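You operate a simulated robot arm through the tools that you are given. There is no shell and no other tool. Be economical: measure what you need, move in short steps, check, and stop when the job is done.

Carry out the task below with a simulated robot arm. There is one attempt and no reset: what you move stays moved.

JOB
Add one shot to the bag under the sugar hopper, stand it in its row and fit the orange clip.
Fine: the shuttle ends in the open. Set down upright: bag thirty-one.

The check looks at the end state, three seconds after you hand in, the way a careful person would. Anything else that was tipped, shoved, dropped, spilled or broken makes it a failure.

ROBOT AND FRAMES
A 7-joint arm with a two-finger parallel gripper, fixed in place. Base frame: the origin is at the foot of the arm, x ahead of it, y to its left, z up; the work surface is at about z = 82. Units: cm, degrees, N and s.
With the tool pointing down near the work surface it reaches from about 30 to 70 cm from the base axis. Its first joint turns from -66.0 to 66.0 degrees. Payload 1.57 kg.
Tool frame: the origin (TCP) lies between the finger pads and is the grasp point; the fingertips stand 3 cm ahead of it; z points along the fingers, y is the line along which they close. Largest opening 11 cm; finger width 2.4, thickness 1.2; the body of the gripper, 4.8 by 11.2 cm, starts 7.8 cm behind the TCP.
Orientation is that of the tool frame in the base frame, as [roll, pitch, yaw] about the fixed x, y, z axes, in that order (R = Rz(yaw) Ry(pitch) Rx(roll)). With the fingers straight down and closing along the base's y, the tool's x points along the base's -x, its y along +y and its z along -z.

CONTROLS
- The arm moves only by the tool move_arm. Its argument "targets" is a list of rows, each an object of numbers (a shift or turn left out is 0, a gripper value left out holds the last): "wx", "wy", "wz": the turn, a rotation vector about the tool's x, y, z in degrees; "x", "y", "z": the shift along the tool's x, y, z in cm; "grip": the gripper command, from -1 (shut) to 1 (fully open), values between in proportion. In form: [{"wx": .., "wy": .., "wz": .., "x": .., "y": .., "z": .., "grip": ..}, ...]. A call has 1 to 10 rows; each row is the pose to reach, as a shift and turn from the pose commanded when the call began, along the tool's axes at that moment. Rows are played at 5 a second. More than 5 cm and 8.6 degrees between two rows, or a gripper value outside its range, and nothing of the call is played. Where a pose cannot be reached the arm comes as near as it can. A force on the tool above 70 N (or 10 N above the force at the start of the call, whichever is more), or a blocked arm, ends the call early, and 0.2 s more pass. The fingers move at their own pace (about 10.8 cm/s each) and stop on an object; they squeeze with about 43 N. The grip force told is the motor's: it shows also when the fingers shut on nothing. Time passes only in rows, and 0.2 s behind the last, so rows that repeat a pose let the fingers close. It gives the time, the measured TCP pose, the force on the tool (base axes), the opening and the grip force at its end, in the units of the frame above (readings bear some noise), with the torque about the TCP (base axes, N m) and any sound that the robot's microphone picked up.
- Cameras (640 x 400 px; columns grow to the right, rows downward): "scene" is fixed at [16.32, -39.18, 139.91]; the picture's right is [0.80, -0.60, 0.00], its down [-0.37, -0.49, -0.78] and it looks along [0.47, 0.63, -0.62] (base axes); focal length 281 px, centre (320, 200). "wrist" rides on the gripper at [7, 1.6, -14.1] in the tool frame; the picture's right is [-0.23, 0.97, 0.00], its down [-0.86, -0.20, -0.48] and it looks along [-0.47, -0.11, 0.88] (tool axes); focal length 222 px, centre (320, 200). There is no depth. A picture from a camera that has moved, and an enlarged one, comes with that camera's place and axes in the base frame and with its lens.
- capture(camera): a new picture of that camera. It takes no simulated time.
- inspect(camera, box): a new picture of the part [left, top, right, bottom] of that camera's present view, enlarged. It takes no simulated time.
- sign_off(): hands the job in; it is judged then, once.

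Go step by step. Nothing tells you positions but the pictures and the camera data: compare them with the known pose of the tool, close in by small moves and look again before you grip or let go. The budget is 120 turns and 84 pictures, counting those below and the enlarged ones. Unless the task says otherwise, let go and move clear before handing in, and close with one line.

The tools are called after "Request:" as name(argument=value, ...) on one line, values as JSON. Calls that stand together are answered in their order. move_arm: Moves the arm, as the interface text tells. Its arguments: {"type":"object","properties":{"targets":{"type":"array"}},"required":["targets"]} The other tools are called the same way: capture (camera) takes a picture; inspect (camera, box) takes an enlarged picture of a part of a camera's view; sign_off () hands the job in.

At the start:

```text
time_s: 0.0
ee_pos: [41.14, 26.49, 110.81]
orientation: [179.9, 0.0, -179.9]
ft_force: [0.1, 0.1, 0.0]
ft_torque: [-0.02, -0.02, -0.01]
gripper_width: 10.97
gripper_force: 0.2
```

scene: 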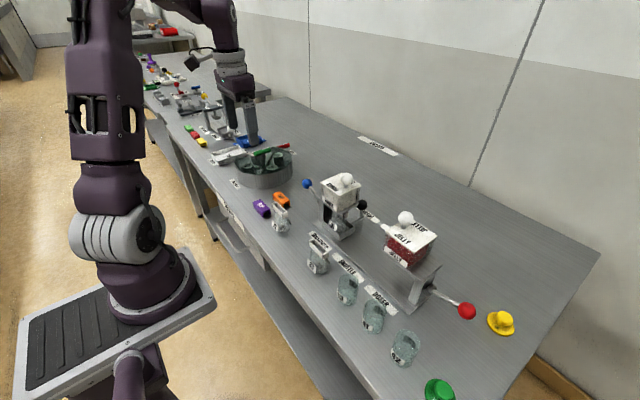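
wrist: 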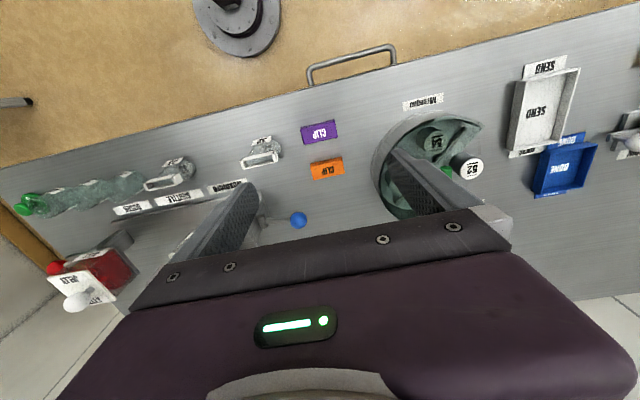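

I see a bench with hoppers, bags, clips and trays. I'll enlarge the areas to read the labels.

Request:
inspect(camera="scene", box=[220, 160, 380, 260])

Request:
inspect(camera="scene", box=[290, 200, 530, 400])

Request:
inspect(camera="scene", box=[170, 90, 310, 200])

```text
4.00 times, centred on (300, 210) of scene
camera zoom: at [16.32, -39.18, 139.91], right [0.8, -0.6, 0.0], down [-0.37, -0.49, -0.78], along [0.47, 0.63, -0.62], focal length 1123 px, centre (400, 160)
```

zoom: 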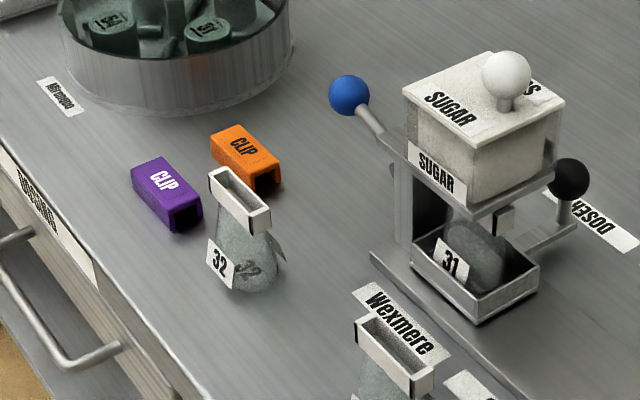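

```text
2.00 times, centred on (410, 300) of scene
camera zoom: at [16.32, -39.18, 139.91], right [0.8, -0.6, 0.0], down [-0.37, -0.49, -0.78], along [0.47, 0.63, -0.62], focal length 561 px, centre (140, 0)
```

zoom: 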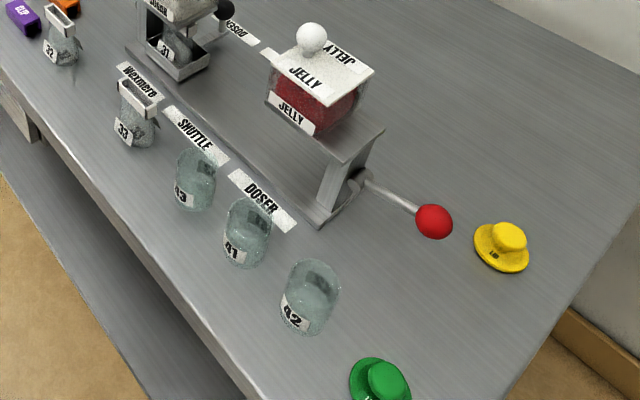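

```text
3.64 times, centred on (240, 145) of scene
camera zoom: at [16.32, -39.18, 139.91], right [0.8, -0.6, 0.0], down [-0.37, -0.49, -0.78], along [0.47, 0.63, -0.62], focal length 1020 px, centre (611, 400)
```

zoom: 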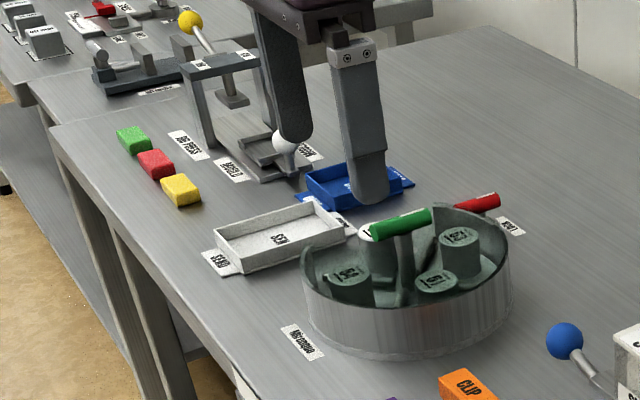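

Bag 31 sits in a tray under the sugar hopper. Bags 32 and 33 stand in a row at x≈42.6 with a gap at y≈5 between them. I'll look at the hopper mechanism more closely.

Request:
inspect(camera="wrist", box=[100, 110, 360, 270])

Request:
inspect(camera="scene", box=[290, 165, 380, 245])

Request:
inspect(camera="scene", box=[295, 225, 405, 320])

```text
2.46 times, centred on (230, 190) of wrist
camera zoom: at [34.21, 28.11, 124.81], right [0.23, 0.97, 0.0], down [0.86, -0.2, 0.48], along [0.47, -0.11, -0.88], focal length 547 px, centre (542, 225)
```

zoom: 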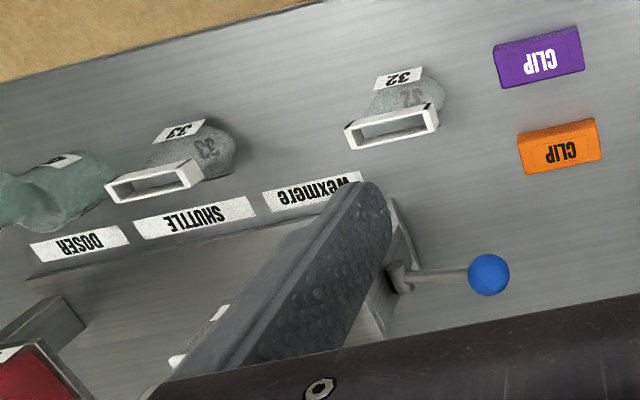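

```text
5.00 times, centred on (335, 205) of scene
camera zoom: at [16.32, -39.18, 139.91], right [0.8, -0.6, 0.0], down [-0.37, -0.49, -0.78], along [0.47, 0.63, -0.62], focal length 1403 px, centre (245, 175)
```

zoom: 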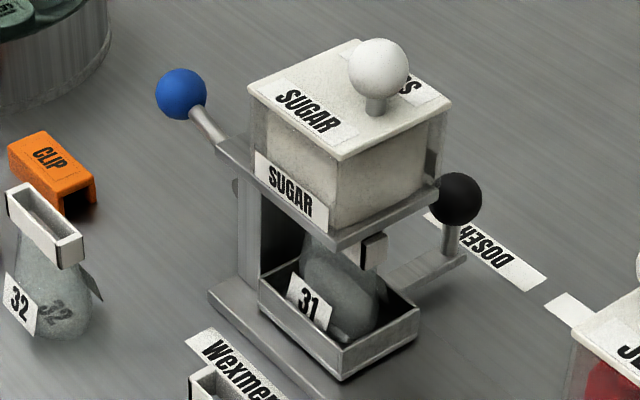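

```text
4.21 times, centred on (350, 272) of scene
camera zoom: at [16.32, -39.18, 139.91], right [0.8, -0.6, 0.0], down [-0.37, -0.49, -0.78], along [0.47, 0.63, -0.62], focal length 1182 px, centre (194, -105)
```

zoom: 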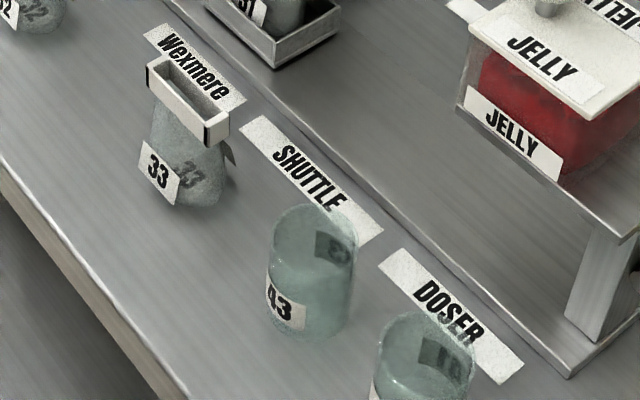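

The black knob seems to be the handle of the shuttle tray, and the blue ball at about (55, 19, 91) looks like the sugar lever. I'll turn the wrist so its camera looks toward −y at the lever.

Request:
move_arm(targets=[{"wz": 8, "x": -1, "y": 0.5}, {"wz": 16, "x": -2, "y": 1}, {"wz": 24, "x": -3, "y": 1.5}, {"wz": 32, "x": -4, "y": 2, "grip": 0}, {"wz": 40, "x": -5, "y": 2.5}, {"wz": 48, "x": -6, "y": 3}, {"wz": 56, "x": -7, "y": 3.5}, {"wz": 64, "x": -8, "y": 4}, {"wz": 70, "x": -9, "y": 4.5, "grip": -0.6}])

Request:
capture(camera="wrist")

```text
time_s: 2.0
ee_pos: [49.97, 31.06, 110.65]
orientation: [-180.0, 0.0, 110.0]
ft_force: [0.7, -0.5, 0.6]
ft_torque: [0.0, 0.01, -0.01]
gripper_width: 2.2
gripper_force: 0.1
```

```text
75 pictures are left
camera wrist: at [49.19, 38.16, 124.76], right [0.99, 0.12, 0.0], down [0.1, -0.87, 0.48], along [0.06, -0.48, -0.88], focal length 222 px, centre (320, 200)
```

wrist: 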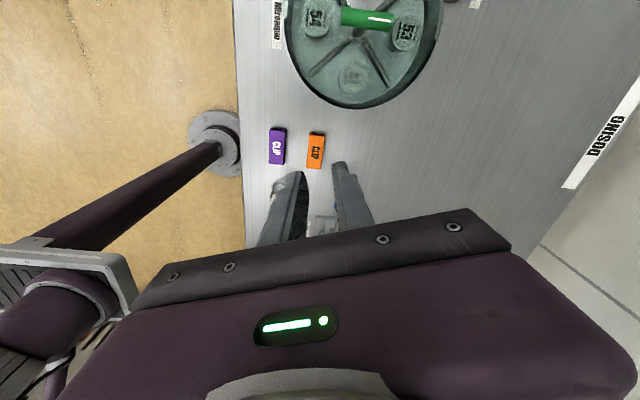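

The wrist body hides that side, so I'll use the scene camera at high zoom on both levers.

Request:
inspect(camera="scene", box=[294, 170, 342, 200])

Request:
inspect(camera="scene", box=[400, 250, 490, 330])

Request:
inspect(camera="scene", box=[320, 190, 400, 240])

```text
13.33 times, centred on (318, 185) of scene
camera zoom: at [16.32, -39.18, 139.91], right [0.8, -0.6, 0.0], down [-0.37, -0.49, -0.78], along [0.47, 0.63, -0.62], focal length 3742 px, centre (347, 400)
```

zoom: 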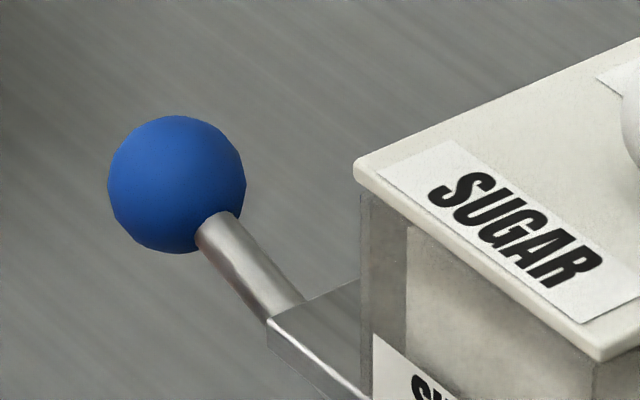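

```text
5.00 times, centred on (445, 290) of scene
camera zoom: at [16.32, -39.18, 139.91], right [0.8, -0.6, 0.0], down [-0.37, -0.49, -0.78], along [0.47, 0.63, -0.62], focal length 1403 px, centre (-305, -250)
```

zoom: 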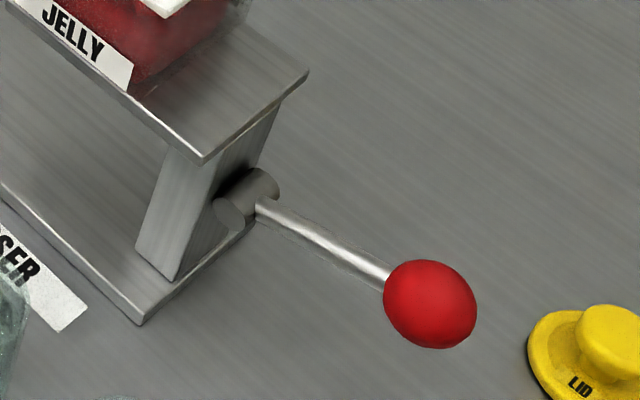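

```text
8.00 times, centred on (360, 215) of scene
camera zoom: at [16.32, -39.18, 139.91], right [0.8, -0.6, 0.0], down [-0.37, -0.49, -0.78], along [0.47, 0.63, -0.62], focal length 2245 px, centre (0, 80)
```

zoom: 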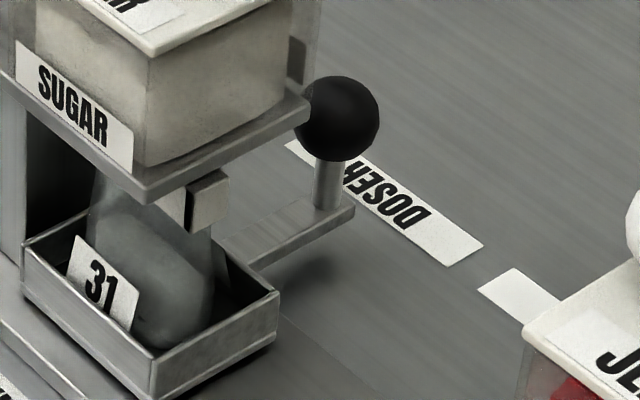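

The levers have horizontal hubs, so the blue lever should press downward. I'll move above the blue ball and check alignment.

Request:
move_arm(targets=[{"wz": 7, "x": -3.5, "y": 0.2, "z": 1, "grip": -0.1}, {"wz": 14, "x": -7, "y": 0.4, "z": 2}, {"wz": 20, "x": -10, "y": 0.6, "z": 4}, {"wz": 20, "x": -12.9, "y": 0.63, "z": 6}, {"wz": 20, "x": -12.9, "y": 0.63, "z": 6}])

Request:
capture(camera="wrist")

Request:
inspect(camera="scene", box=[250, 120, 410, 220])

```text
time_s: 3.2
ee_pos: [54.88, 18.9, 104.7]
orientation: [180.0, 0.0, 90.1]
ft_force: [-0.4, -0.1, 0.3]
ft_torque: [-0.01, -0.01, -0.01]
gripper_width: 4.97
gripper_force: 0.0
```

```text
71 pictures are left
camera wrist: at [56.61, 25.92, 118.84], right [0.97, -0.23, 0.0], down [-0.2, -0.86, 0.48], along [-0.11, -0.47, -0.88], focal length 222 px, centre (320, 200)
```

wrist: 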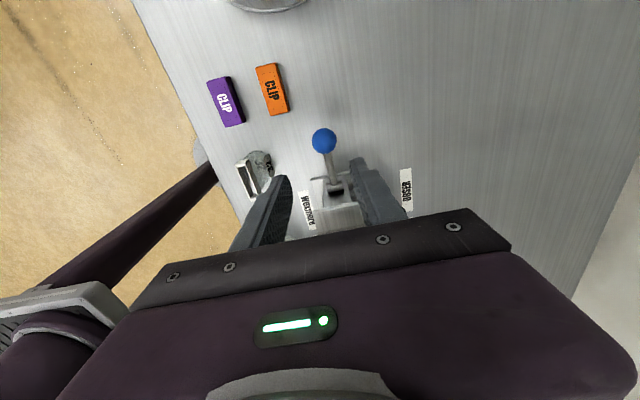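

```text
4.00 times, centred on (330, 170) of scene
camera zoom: at [16.32, -39.18, 139.91], right [0.8, -0.6, 0.0], down [-0.37, -0.49, -0.78], along [0.47, 0.63, -0.62], focal length 1123 px, centre (280, 320)
```

zoom: 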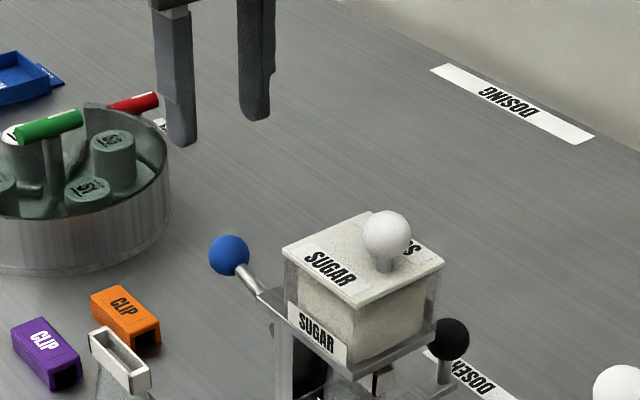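

The ball is at about (55.3, 19.2, 91). I'll close the fingers and press down on it in small steps.

Request:
move_arm(targets=[{"x": 0.4, "y": 0.4, "z": 2, "grip": -1}, {"x": 0.4, "y": 0.4, "z": 4}, {"x": 0.4, "y": 0.4, "z": 6}, {"x": 0.4, "y": 0.4, "z": 8}, {"x": 0.4, "y": 0.4, "z": 8.8}, {"x": 0.4, "y": 0.4, "z": 9.4}])

Request:
inspect(camera="scene", box=[270, 140, 390, 240])

```text
time_s: 4.6
ee_pos: [55.5, 19.41, 95.17]
orientation: [-180.0, 0.0, 90.0]
ft_force: [0.4, -0.5, 0.4]
ft_torque: [0.02, 0.01, 0.01]
gripper_width: 0.0
gripper_force: 21.4
```

```text
4.00 times, centred on (330, 190) of scene
camera zoom: at [16.32, -39.18, 139.92], right [0.8, -0.6, 0.0], down [-0.37, -0.49, -0.78], along [0.47, 0.63, -0.62], focal length 1123 px, centre (280, 240)
```

zoom: 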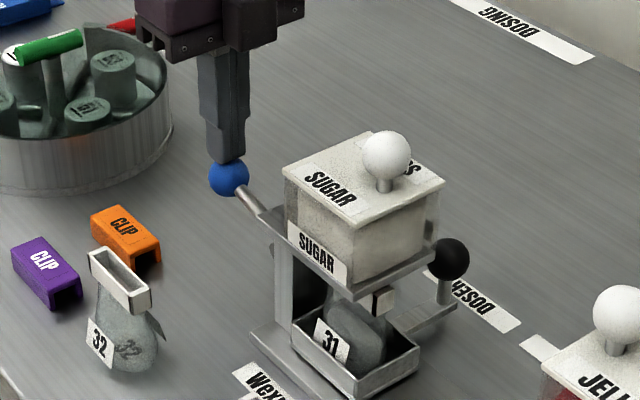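

The fingertips are just above the ball. I'll press on and watch the force and sound.

Request:
move_arm(targets=[{"z": 0.5}, {"z": 1.0}, {"z": 1.5}, {"z": 2}, {"z": 2.5}])

Request:
inspect(camera="scene", box=[270, 140, 390, 240])

```text
time_s: 5.8
ee_pos: [55.55, 19.6, 92.71]
orientation: [180.0, 0.0, 90.0]
ft_force: [-0.7, -0.3, 1.3]
ft_torque: [0.01, 0.04, 0.02]
gripper_width: 0.02
gripper_force: 21.4
```

```text
4.00 times, centred on (330, 190) of scene
camera zoom: at [16.31, -39.18, 139.92], right [0.8, -0.6, 0.0], down [-0.37, -0.49, -0.78], along [0.47, 0.63, -0.62], focal length 1123 px, centre (280, 240)
```

zoom: 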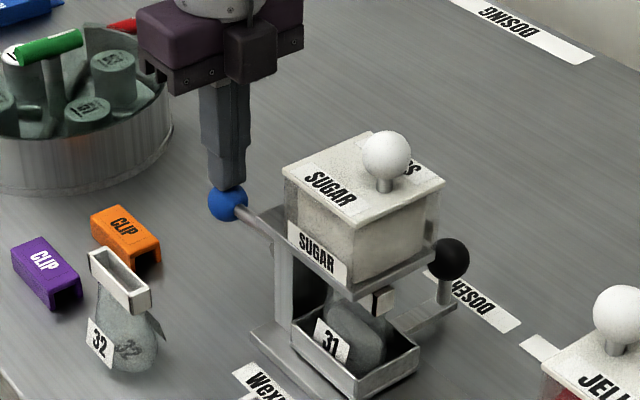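

The lever goes down easily, so I'll continue until it clicks or stops.

Request:
move_arm(targets=[{"z": 0.5}, {"z": 1.0}, {"z": 1.5}, {"z": 2}, {"z": 2.5}])

Request:
inspect(camera="scene", box=[270, 140, 390, 240])

```text
time_s: 7.0
ee_pos: [55.56, 19.42, 91.04]
orientation: [179.8, -0.1, 90.1]
ft_force: [-11.8, -3.6, 27.2]
ft_torque: [-0.2, 0.4, -0.01]
gripper_width: 0.01
gripper_force: 21.1
stopped in row 5: the force on the tool passed its limit at 80 N (the readings are from after the stop); the commanded pose is now the measured one
```

```text
4.00 times, centred on (330, 190) of scene
camera zoom: at [16.24, -39.21, 139.92], right [0.8, -0.6, 0.0], down [-0.37, -0.49, -0.79], along [0.47, 0.63, -0.62], focal length 1123 px, centre (280, 240)
```

zoom: 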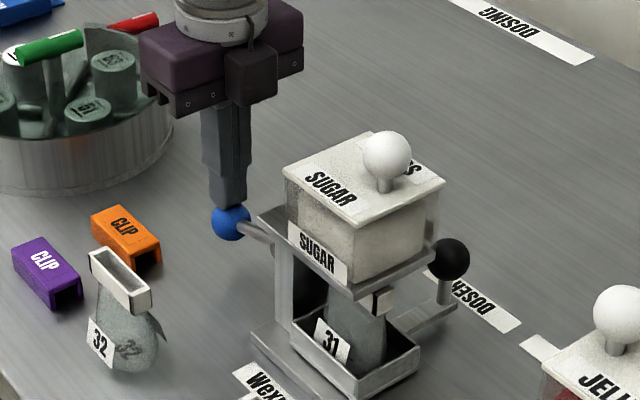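

The lever hit its end stop, and the bag looks taller and lighter. I'll lift off and see whether the lever returns.

Request:
move_arm(targets=[{"z": -1}, {"z": -2.5}, {"z": -4}, {"z": -6}, {"z": -9}, {"z": -12}])

Request:
inspect(camera="scene", box=[290, 165, 380, 245])

```text
time_s: 8.4
ee_pos: [55.44, 19.39, 103.1]
orientation: [179.9, 0.0, 90.1]
ft_force: [0.4, 0.2, -0.2]
ft_torque: [-0.02, 0.02, 0.0]
gripper_width: 0.0
gripper_force: 21.4
```

```text
5.00 times, centred on (335, 205) of scene
camera zoom: at [16.32, -39.18, 139.91], right [0.8, -0.6, 0.0], down [-0.37, -0.49, -0.78], along [0.47, 0.63, -0.62], focal length 1403 px, centre (245, 175)
```

zoom: 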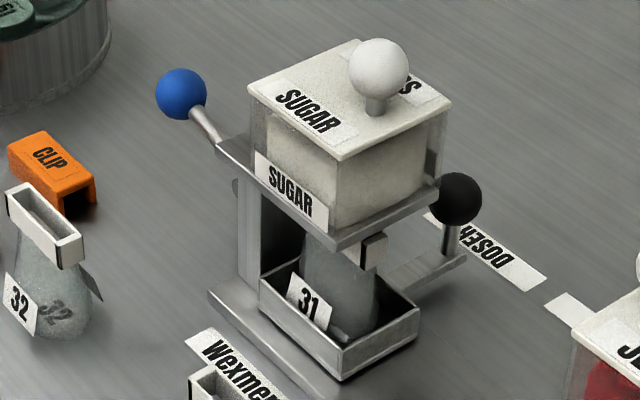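

The lever returned and bag 31 looks filled, so the shot is in. Next is the shuttle. To keep the wrist camera off the hopper lid knob, I'll turn toward yaw 0 so the camera is on the far (+x) side.

Request:
move_arm(targets=[{"wz": 8, "y": 1, "z": -1.5}, {"wz": 16, "y": 2, "z": -3}, {"wz": 24, "y": 3, "z": -4}, {"wz": 32, "y": 4, "z": -5}, {"wz": 40, "y": 5, "z": -5}, {"wz": 48, "y": 6, "z": -5}, {"wz": 56, "y": 7, "z": -5}, {"wz": 64, "y": 8, "z": -5}, {"wz": 72, "y": 8, "z": -5}, {"wz": 80, "y": 8, "z": -5, "grip": 0}])

Request:
capture(camera="wrist")

```text
time_s: 10.6
ee_pos: [61.49, 14.52, 108.53]
orientation: [-179.8, 0.9, 11.7]
ft_force: [0.1, 0.5, 0.2]
ft_torque: [-0.08, -0.01, 0.0]
gripper_width: 5.53
gripper_force: 0.0
out of reach, approached as far as the arm can: row 8, 9, 10
```

```text
65 pictures are left
camera wrist: at [68.91, 14.28, 122.51], right [-0.02, -1.0, 0.0], down [-0.87, 0.02, 0.49], along [-0.49, 0.01, -0.87], focal length 222 px, centre (320, 200)
```

wrist: 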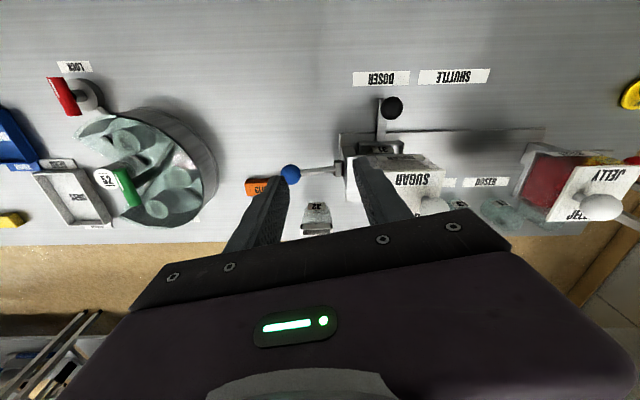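

The knob shows clearly at about (64.6, 4.3, 87.6), and the open gap between the hoppers is centred near y≈−6.6. I'll move above the knob.

Request:
move_arm(targets=[{"wz": 4, "x": 0.3, "y": 3.5}, {"wz": 8, "x": 0.6, "y": 7, "z": 1}, {"wz": 11.7, "x": 0.96, "y": 10.6, "z": 3}, {"wz": 11.7, "x": 0.96, "y": 10.6, "z": 6}, {"wz": 11.7, "x": 0.96, "y": 10.6, "z": 8.5}])

Request:
capture(camera="wrist")

Request:
inspect(camera="scene", box=[290, 120, 450, 220])

```text
time_s: 11.8
ee_pos: [64.65, 3.93, 100.09]
orientation: [180.0, -0.2, -1.6]
ft_force: [0.2, 0.1, 0.2]
ft_torque: [0.0, 0.0, 0.01]
gripper_width: 5.51
gripper_force: 0.2
```

```text
64 pictures are left
camera wrist: at [71.6, 2.16, 114.28], right [-0.26, -0.97, 0.0], down [-0.85, 0.22, 0.48], along [-0.46, 0.12, -0.88], focal length 222 px, centre (320, 200)
```

wrist: 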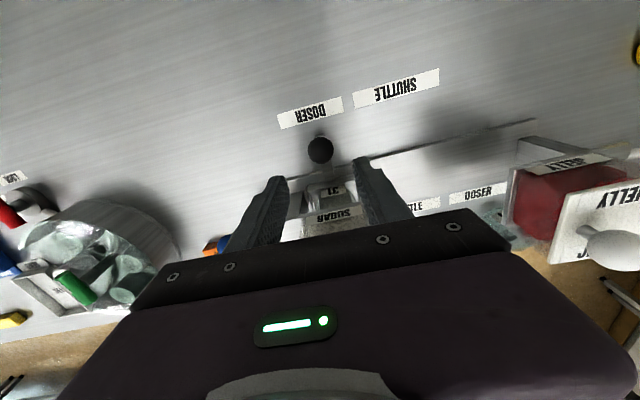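

```text
4.00 times, centred on (370, 170) of scene
camera zoom: at [16.32, -39.18, 139.91], right [0.8, -0.6, 0.0], down [-0.37, -0.49, -0.78], along [0.47, 0.63, -0.62], focal length 1123 px, centre (120, 320)
```

zoom: 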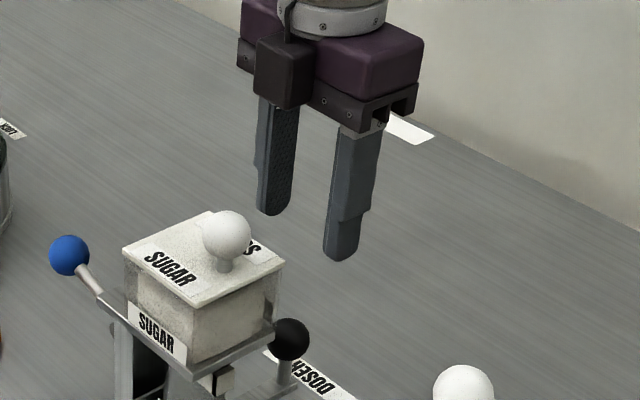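

The fingers straddle the knob. I'll descend around it.

Request:
move_arm(targets=[{"y": -0.1, "z": 3}, {"y": -0.1, "z": 6}, {"y": -0.1, "z": 9}, {"y": -0.1, "z": 11.2}, {"y": -0.1, "z": 11.2}])

Request:
inspect(camera="scene", box=[300, 150, 420, 230])

Request:
capture(camera="wrist")

```text
time_s: 13.0
ee_pos: [64.62, 4.35, 88.68]
orientation: [180.0, -0.1, -1.6]
ft_force: [0.0, 0.2, 1.2]
ft_torque: [-0.01, 0.0, 0.0]
gripper_width: 5.5
gripper_force: 0.2
```

```text
5.00 times, centred on (360, 190) of scene
camera zoom: at [16.32, -39.18, 139.91], right [0.8, -0.6, 0.0], down [-0.37, -0.49, -0.78], along [0.47, 0.63, -0.62], focal length 1403 px, centre (120, 250)
```

zoom: 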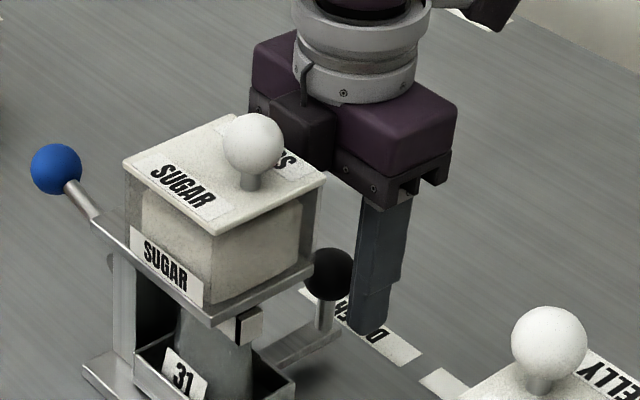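

```text
61 pictures are left
camera wrist: at [71.55, 2.49, 102.95], right [-0.25, -0.97, 0.0], down [-0.85, 0.22, 0.48], along [-0.46, 0.12, -0.88], focal length 222 px, centre (320, 200)
```

wrist: 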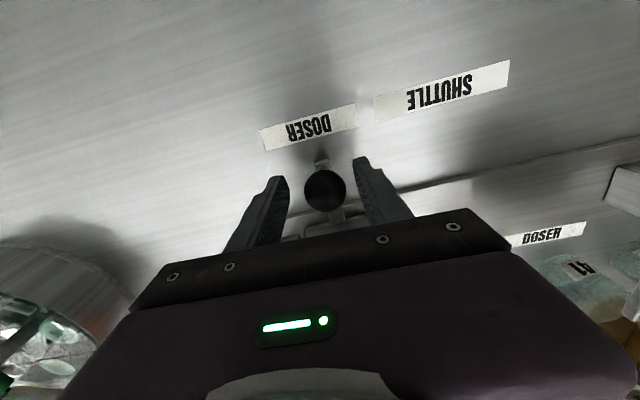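

The knob is centred between the pads. I'll close on it and check.

Request:
move_arm(targets=[{"grip": -0.5}, {"grip": -0.6}, {"grip": -0.6}])

```text
time_s: 13.8
ee_pos: [64.63, 4.23, 88.84]
orientation: [-180.0, -0.1, -1.7]
ft_force: [-1.5, -10.1, -5.6]
ft_torque: [-0.12, -0.17, 0.04]
gripper_width: 3.12
gripper_force: 40.6
```

I have the knob at 3.1 cm wide. I'll slide the shuttle along −y.

Request:
move_arm(targets=[{"y": 0.6, "x": 0.02}, {"y": 1.2, "x": 0.03}, {"y": 1.8, "x": 0.05}, {"y": 2.4, "x": 0.07}, {"y": 3.0, "x": 0.09}, {"y": 3.6, "x": 0.1}])

Request:
inspect(camera="scene", box=[290, 165, 450, 265])

```text
time_s: 15.2
ee_pos: [64.53, 0.55, 88.88]
orientation: [180.0, -0.2, -1.4]
ft_force: [8.9, 0.9, 15.5]
ft_torque: [0.04, -0.32, -0.11]
gripper_width: 3.14
gripper_force: 40.1
```

```text
4.00 times, centred on (370, 215) of scene
camera zoom: at [16.31, -39.18, 139.92], right [0.8, -0.6, 0.0], down [-0.37, -0.49, -0.78], along [0.47, 0.63, -0.62], focal length 1123 px, centre (120, 140)
```

zoom: 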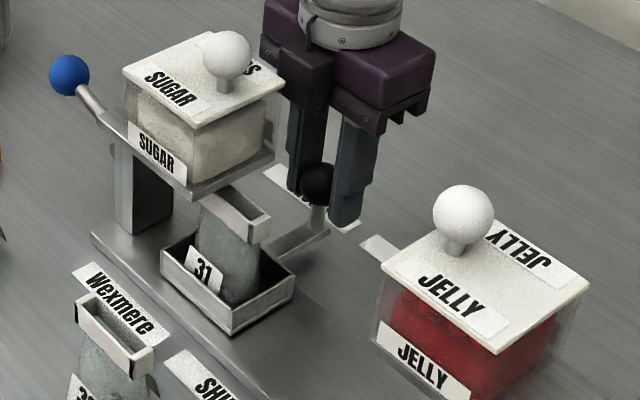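

The shuttle slides well with the bag upright. I'll continue to the middle of the gap.

Request:
move_arm(targets=[{"y": 0.8, "x": 0.02}, {"y": 1.6, "x": 0.04}, {"y": 2.4, "x": 0.06}, {"y": 3.2, "x": 0.08}, {"y": 4.0, "x": 0.1}, {"y": 4.8, "x": 0.12}, {"y": 5.6, "x": 0.14}, {"y": 6.4, "x": 0.16}, {"y": 6.9, "x": 0.17}])

Request:
inspect(camera="scene", box=[290, 165, 450, 265])

```text
time_s: 17.2
ee_pos: [64.68, -6.17, 88.7]
orientation: [180.0, -0.3, -1.5]
ft_force: [24.4, 1.2, 14.9]
ft_torque: [-0.03, -0.42, 0.07]
gripper_width: 3.12
gripper_force: 40.1
```

```text
4.00 times, centred on (370, 215) of scene
camera zoom: at [16.35, -39.18, 139.91], right [0.8, -0.6, 0.0], down [-0.37, -0.49, -0.78], along [0.47, 0.63, -0.62], focal length 1123 px, centre (120, 140)
```

zoom: 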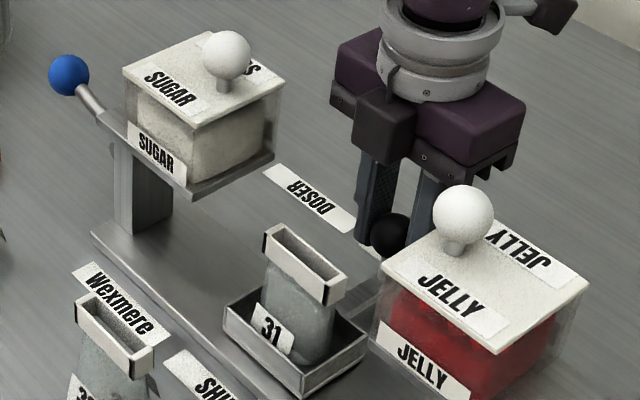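

The shuttle is in the open between the hoppers. I'll let go and lift away.

Request:
move_arm(targets=[{"grip": -0.3}, {"grip": 0}, {"grip": 0}, {"grip": 0, "z": -3}, {"z": -7}, {"z": -11}, {"z": -15}, {"z": -18}])

Request:
capture(camera="wrist")

Request:
inspect(camera="scene", box=[320, 200, 410, 270])

```text
time_s: 19.0
ee_pos: [64.65, -6.52, 106.46]
orientation: [-179.9, -0.2, -1.7]
ft_force: [-0.1, -0.3, -0.4]
ft_torque: [0.03, 0.02, 0.0]
gripper_width: 5.48
gripper_force: 0.0
```

```text
58 pictures are left
camera wrist: at [71.58, -8.37, 120.74], right [-0.26, -0.97, 0.0], down [-0.85, 0.22, 0.48], along [-0.46, 0.12, -0.88], focal length 222 px, centre (320, 200)
```

wrist: 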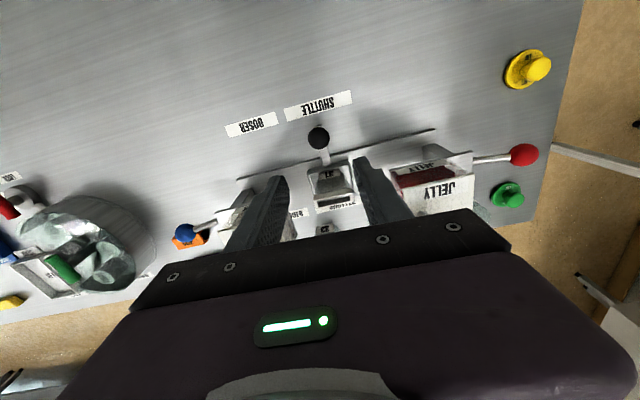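

```text
5.71 times, centred on (365, 235) of scene
camera zoom: at [16.32, -39.18, 139.92], right [0.8, -0.6, 0.0], down [-0.37, -0.49, -0.78], along [0.47, 0.63, -0.62], focal length 1604 px, centre (63, 0)
```

zoom: 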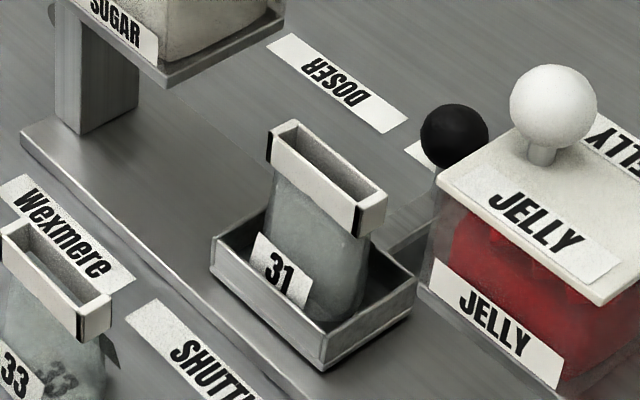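

I'll zoom the wrist view on the bag collar to locate it.

Request:
inspect(camera="wrist", box=[270, 110, 390, 240])

Request:
inspect(camera="scene", box=[240, 180, 300, 240])

```text
3.08 times, centred on (330, 175) of wrist
camera zoom: at [71.58, -8.37, 120.74], right [-0.26, -0.97, 0.0], down [-0.85, 0.22, 0.48], along [-0.46, 0.12, -0.88], focal length 684 px, centre (289, 277)
```

zoom: 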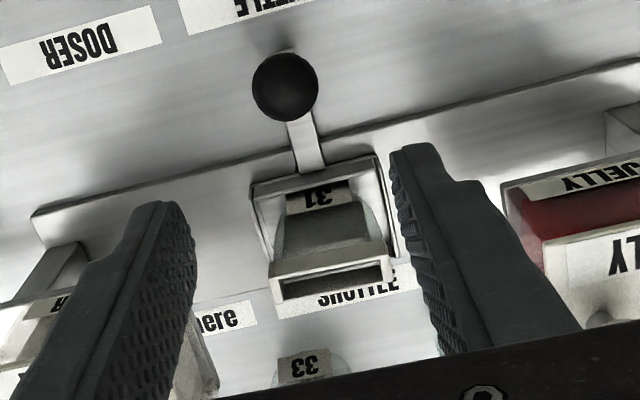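

```text
6.67 times, centred on (270, 210) of scene
camera zoom: at [16.32, -39.18, 139.92], right [0.8, -0.6, 0.0], down [-0.37, -0.49, -0.78], along [0.47, 0.63, -0.62], focal length 1871 px, centre (653, 133)
```

zoom: 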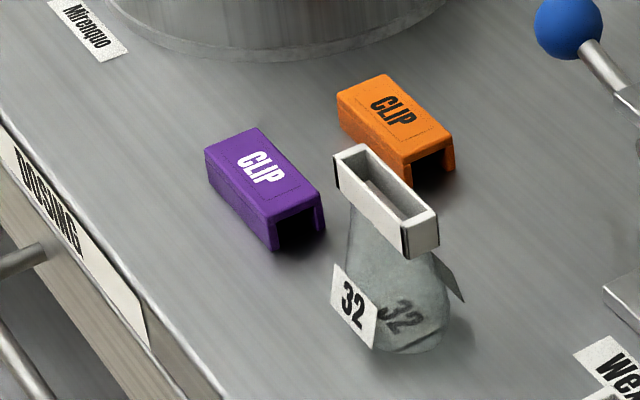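

Clips are U-channels that drop over the collar. Bag 31's collar is at about (55.6, −6.2), top z≈91.4, and about 6 cm long in y. I'll position above it with the fingers opened wide to grip the collar's ends.

Request:
move_arm(targets=[{"wz": -0.8, "x": -3, "grip": 0.5}, {"wz": -1.7, "x": -6}, {"wz": -1.7, "x": -9.05, "z": 2}, {"wz": -1.7, "x": -9.05, "z": 5}, {"wz": -1.7, "x": -9.05, "z": 8}, {"wz": -1.7, "x": -9.05, "z": 9.5}])

Request:
capture(camera="wrist")

Request:
inspect(camera="scene", box=[320, 180, 416, 250])

```text
time_s: 20.4
ee_pos: [55.43, -6.2, 97.11]
orientation: [-179.9, -0.2, 0.0]
ft_force: [0.6, 0.2, 0.4]
ft_torque: [-0.02, -0.03, -0.02]
gripper_width: 8.24
gripper_force: 0.1
```

```text
54 pictures are left
camera wrist: at [62.39, -7.91, 111.29], right [-0.23, -0.97, 0.0], down [-0.86, 0.2, 0.48], along [-0.46, 0.11, -0.88], focal length 222 px, centre (320, 200)
```

wrist: 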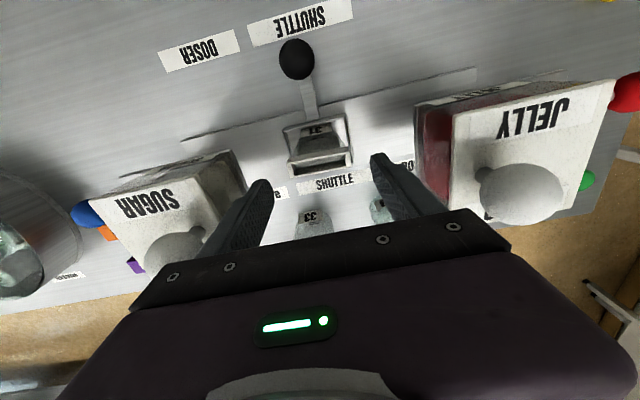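

```text
5.71 times, centred on (368, 215) of scene
camera zoom: at [16.32, -39.18, 139.91], right [0.8, -0.6, 0.0], down [-0.37, -0.49, -0.78], along [0.47, 0.63, -0.62], focal length 1604 px, centre (46, 114)
```

zoom: 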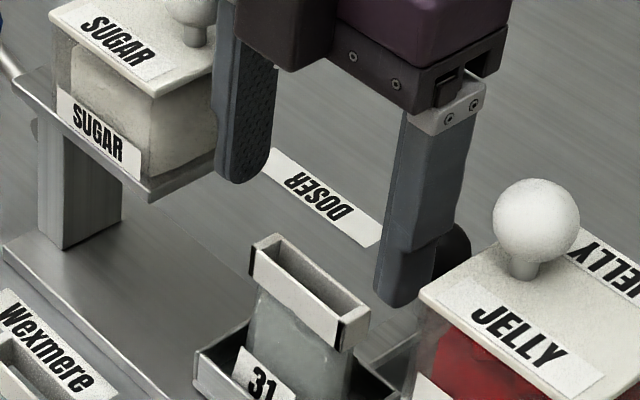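

Alignment is good to within about 0.5 cm. I'll descend around the collar ends.

Request:
move_arm(targets=[{"x": 0.4, "y": 0.2, "z": 1.5}, {"x": 0.4, "y": 0.2, "z": 3}, {"x": 0.4, "y": 0.2, "z": 4.5}, {"x": 0.4, "y": 0.2, "z": 6.2}])

Request:
inspect(camera="wrist", box=[220, 100, 460, 250])

Request:
inspect(camera="scene", box=[320, 190, 416, 260])

```text
time_s: 21.4
ee_pos: [55.97, -6.35, 91.06]
orientation: [-179.9, -0.2, 0.0]
ft_force: [0.0, 0.6, 0.0]
ft_torque: [-0.03, 0.0, 0.02]
gripper_width: 8.27
gripper_force: 0.1
```

```text
2.67 times, centred on (340, 175) of wrist
camera zoom: at [62.85, -8.05, 105.2], right [-0.23, -0.97, 0.0], down [-0.86, 0.2, 0.48], along [-0.46, 0.11, -0.88], focal length 592 px, centre (267, 267)
```

zoom: 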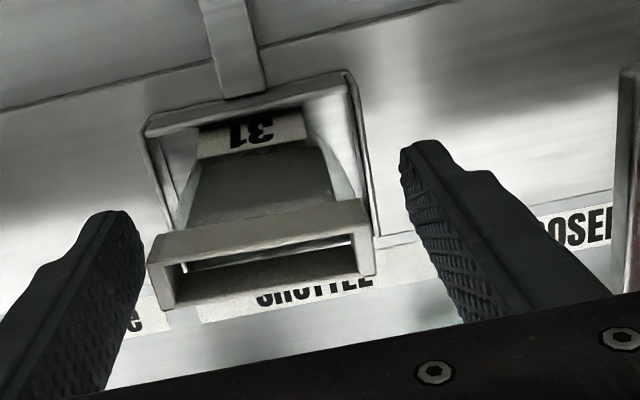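

```text
5.71 times, centred on (368, 225) of scene
camera zoom: at [16.32, -39.18, 139.91], right [0.8, -0.6, 0.0], down [-0.37, -0.49, -0.78], along [0.47, 0.63, -0.62], focal length 1604 px, centre (46, 57)
```

zoom: 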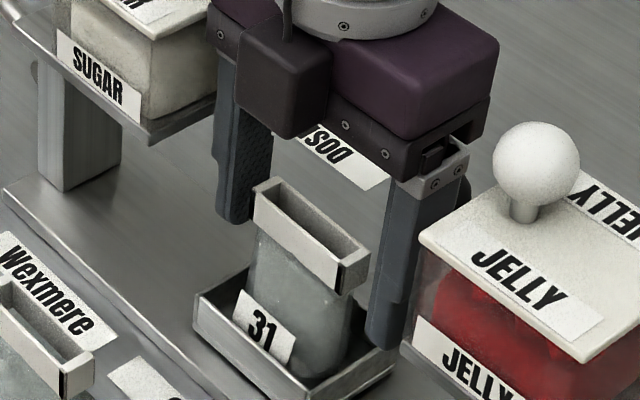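

The collar is centred between the fingers. I'll close on its ends.

Request:
move_arm(targets=[{"x": -0.15, "grip": 0.2}, {"x": -0.15, "grip": 0}, {"x": -0.15, "grip": 0}, {"x": -0.15, "grip": 0}])

Request:
inspect(camera="scene", box=[320, 190, 416, 260])

```text
time_s: 22.4
ee_pos: [55.73, -6.38, 91.01]
orientation: [-179.9, -0.2, 0.1]
ft_force: [0.5, 0.0, -0.6]
ft_torque: [-0.03, 0.01, -0.03]
gripper_width: 5.91
gripper_force: 43.5
```

```text
5.71 times, centred on (368, 225) of scene
camera zoom: at [16.32, -39.18, 139.91], right [0.8, -0.6, 0.0], down [-0.37, -0.49, -0.78], along [0.47, 0.63, -0.62], focal length 1604 px, centre (46, 57)
```

zoom: 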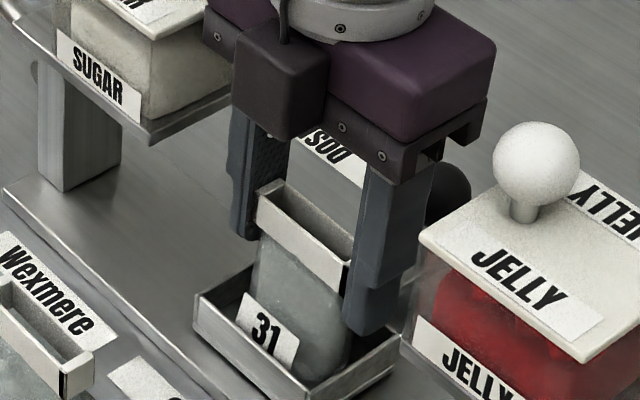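

The grip holds at 5.9 cm. I'll lift straight up.

Request:
move_arm(targets=[{"z": -0.7}, {"z": -1.5}, {"z": -3}, {"z": -5}, {"z": -7}, {"z": -9}, {"z": -11}, {"z": -13}])

Request:
capture(camera="scene")

```text
time_s: 24.2
ee_pos: [55.57, -5.88, 104.22]
orientation: [-179.9, -0.2, 0.0]
ft_force: [-0.2, -0.3, -0.5]
ft_torque: [-0.01, 0.02, -0.02]
gripper_width: 5.87
gripper_force: 43.1
```

```text
49 pictures are left
```

scene: 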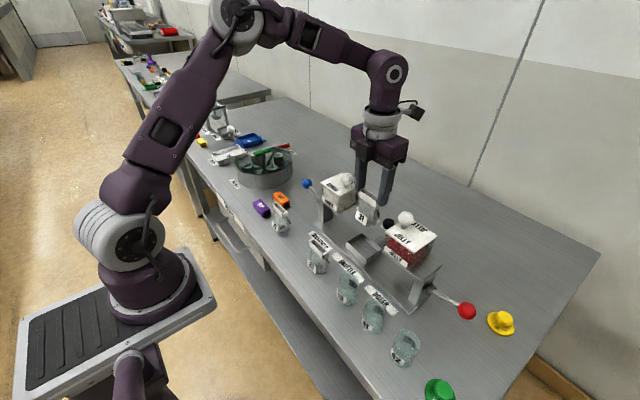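

The bag is up and upright. The midpoint of the row gap is about (42.9, 5.9). I'll move there high, toward the arm first and then left.

Request:
move_arm(targets=[{"x": -3}, {"x": -6}, {"x": -9}, {"x": -12.7}, {"x": -12.7, "y": -3}, {"x": -12.7, "y": -6}, {"x": -12.7, "y": -9}, {"x": -12.7, "y": -11.8}, {"x": -12.7, "y": -11.8}])

Request:
inspect(camera="scene", box=[220, 150, 380, 290])

Request:
capture(camera="wrist")

```text
time_s: 26.2
ee_pos: [43.06, 5.91, 104.1]
orientation: [-180.0, -0.3, 0.1]
ft_force: [-0.3, -0.3, -0.6]
ft_torque: [0.03, 0.01, 0.0]
gripper_width: 5.88
gripper_force: 43.3
```

```text
2.86 times, centred on (300, 220) of scene
camera zoom: at [16.32, -39.18, 139.91], right [0.8, -0.6, 0.0], down [-0.37, -0.49, -0.78], along [0.47, 0.63, -0.62], focal length 802 px, centre (377, 143)
```

zoom: 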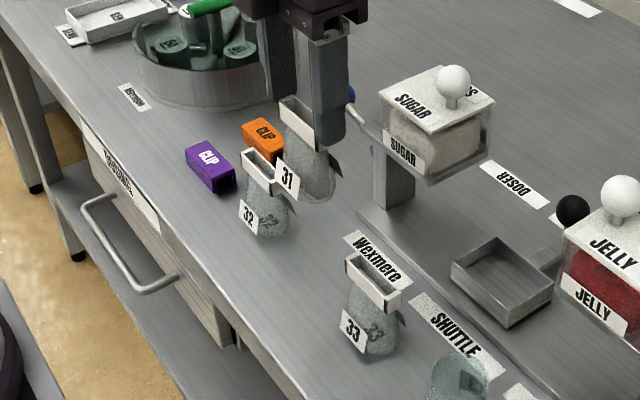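

```text
47 pictures are left
camera wrist: at [50.09, 4.24, 118.25], right [-0.23, -0.97, 0.0], down [-0.86, 0.2, 0.48], along [-0.46, 0.11, -0.88], focal length 222 px, centre (320, 200)
```

wrist: 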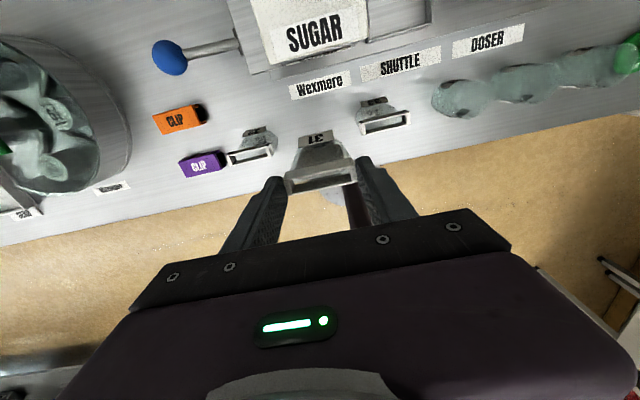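

Alignment with the row is good. I'll descend to just above the surface.

Request:
move_arm(targets=[{"y": -0.1, "z": 3}, {"y": -0.1, "z": 6}, {"y": -0.1, "z": 9}, {"y": -0.1, "z": 11.5}, {"y": -0.1, "z": 12.7}])

Request:
inspect(camera="scene", box=[250, 190, 346, 270])

```text
time_s: 27.4
ee_pos: [43.0, 5.82, 91.41]
orientation: [-180.0, -0.3, 0.0]
ft_force: [-0.2, 1.3, 29.7]
ft_torque: [0.12, -0.05, -0.03]
gripper_width: 5.89
gripper_force: 42.4
```

```text
5.00 times, centred on (298, 230) of scene
camera zoom: at [16.28, -39.18, 139.92], right [0.8, -0.6, 0.0], down [-0.37, -0.49, -0.79], along [0.47, 0.63, -0.62], focal length 1403 px, centre (430, 50)
```

zoom: 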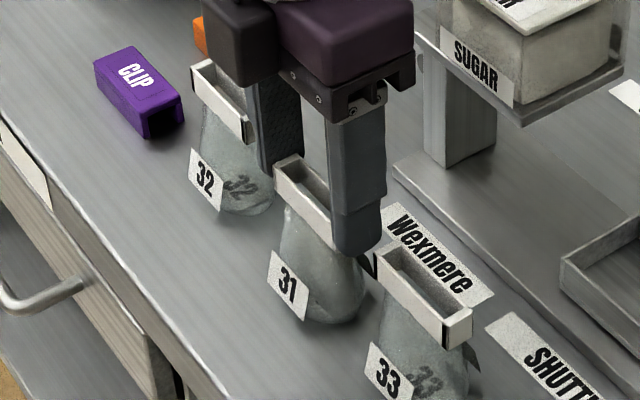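

The bag is touching the bench (30 N), so I'll ease up slightly.

Request:
move_arm(targets=[{"z": -0.2}, {"z": -0.3}, {"z": -0.3}])

Request:
inspect(camera="wrist", box=[200, 80, 440, 230])

```text
time_s: 28.2
ee_pos: [42.99, 5.69, 91.72]
orientation: [-180.0, -0.2, 0.0]
ft_force: [-0.1, 0.2, -0.8]
ft_torque: [0.01, -0.03, 0.0]
gripper_width: 5.88
gripper_force: 42.7
```

```text
2.67 times, centred on (320, 155) of wrist
camera zoom: at [49.95, 4.09, 105.82], right [-0.23, -0.97, 0.0], down [-0.86, 0.2, 0.48], along [-0.46, 0.11, -0.88], focal length 592 px, centre (320, 320)
```

zoom: 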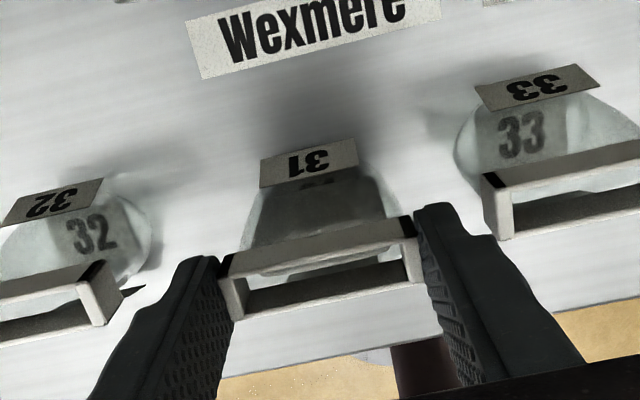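

It hangs just clear now. The gap to 32 is a little larger than to 33, so I'll shift 0.6 cm toward 32 and set down lightly.

Request:
move_arm(targets=[{"z": -0.4}, {"z": -0.4, "y": -0.6, "x": 0.2}, {"z": 0, "y": -0.6, "x": 0.2}, {"z": 0.15, "y": -0.6, "x": 0.2}, {"z": 0.2, "y": -0.6, "x": 0.2}, {"z": 0.2, "y": -0.6, "x": 0.2}])

```text
time_s: 29.6
ee_pos: [43.19, 6.14, 91.42]
orientation: [180.0, -0.3, 0.0]
ft_force: [-1.1, -0.4, -0.4]
ft_torque: [-0.03, -0.03, -0.03]
gripper_width: 5.9
gripper_force: 43.2
```

Request:
move_arm(targets=[{"z": 0.1}, {"z": 0.2}, {"z": 0.2}])

Request:
inspect(camera="scene", box=[260, 205, 340, 275])

```text
time_s: 30.4
ee_pos: [43.16, 6.29, 91.32]
orientation: [-179.9, -0.2, 0.1]
ft_force: [-3.2, -6.0, 29.4]
ft_torque: [-0.3, 0.06, -0.03]
gripper_width: 5.89
gripper_force: 43.1
```

```text
5.71 times, centred on (300, 240) of scene
camera zoom: at [16.27, -39.2, 139.91], right [0.8, -0.6, 0.0], down [-0.37, -0.49, -0.79], along [0.47, 0.63, -0.62], focal length 1604 px, centre (434, -29)
```

zoom: 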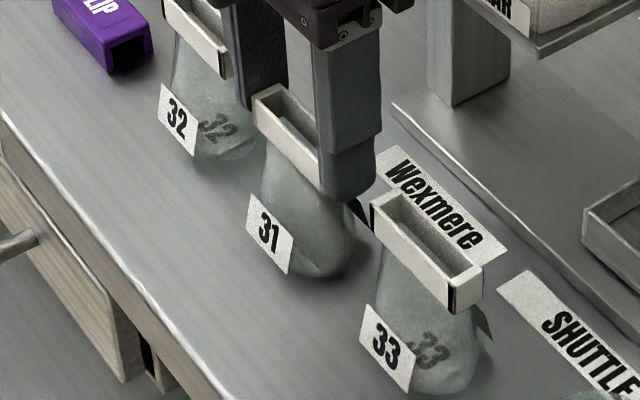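

It's firmly on the bench. I'll ease 0.1 cm and open slightly.

Request:
move_arm(targets=[{"z": -0.08}, {"z": -0.08, "grip": 0.15}, {"z": -0.08, "grip": 0.25}, {"z": -0.08, "grip": 0.3}])

Request:
inspect(camera="scene", box=[260, 205, 340, 275])

Request:
inspect(camera="wrist", box=[200, 80, 440, 230])

```text
time_s: 31.4
ee_pos: [43.17, 6.42, 91.38]
orientation: [180.0, -0.2, 0.1]
ft_force: [-0.2, -0.1, 0.6]
ft_torque: [0.04, -0.02, -0.01]
gripper_width: 7.12
gripper_force: 0.1
```

```text
5.71 times, centred on (300, 240) of scene
camera zoom: at [16.32, -39.18, 139.91], right [0.8, -0.6, 0.0], down [-0.37, -0.49, -0.78], along [0.47, 0.63, -0.62], focal length 1604 px, centre (434, -29)
```

zoom: 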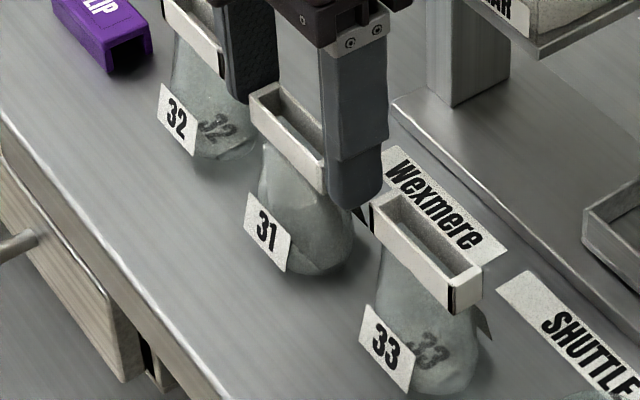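

```text
2.67 times, centred on (320, 155) of wrist
camera zoom: at [50.15, 4.69, 105.46], right [-0.23, -0.97, 0.0], down [-0.86, 0.2, 0.48], along [-0.46, 0.11, -0.88], focal length 592 px, centre (320, 320)
```

zoom: 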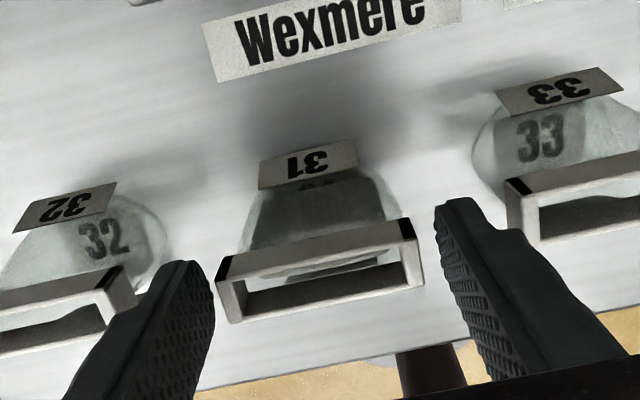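

Bag 31 stands on its own, so I'll rise straight up.

Request:
move_arm(targets=[{"z": -1, "y": 0.1}, {"z": -2.5, "y": 0.1}, {"z": -4, "y": 0.1}, {"z": -7, "y": 0.1}, {"z": -11, "y": 0.1}, {"z": -15, "y": 0.1}, {"z": -19, "y": -3}, {"z": -19, "y": -6}])

Request:
inspect(camera="scene", box=[230, 180, 350, 280])

Request:
capture(camera="wrist")

```text
refused: row 7 steps farther than a row can; nothing moved
```

```text
4.00 times, centred on (290, 230) of scene
camera zoom: at [16.32, -39.18, 139.91], right [0.8, -0.6, 0.0], down [-0.37, -0.49, -0.78], along [0.47, 0.63, -0.62], focal length 1123 px, centre (440, 80)
```

zoom: 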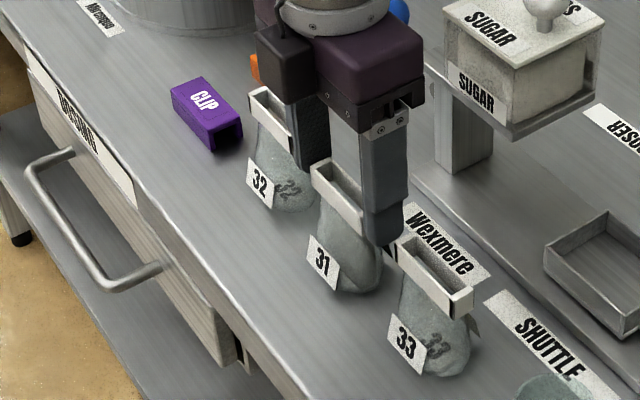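

```text
40 pictures are left
camera wrist: at [50.15, 4.69, 105.46], right [-0.23, -0.97, 0.0], down [-0.86, 0.2, 0.48], along [-0.46, 0.11, -0.88], focal length 222 px, centre (320, 200)
```

wrist: 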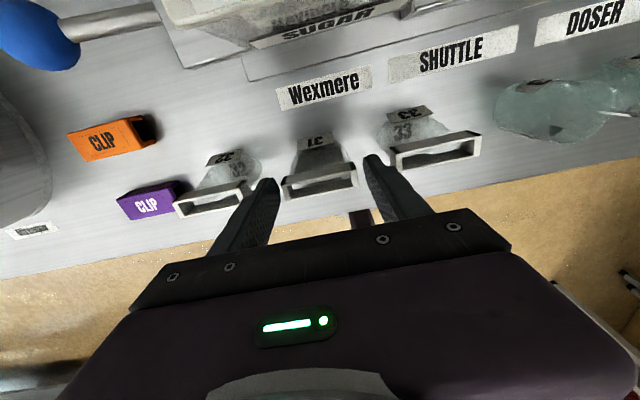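

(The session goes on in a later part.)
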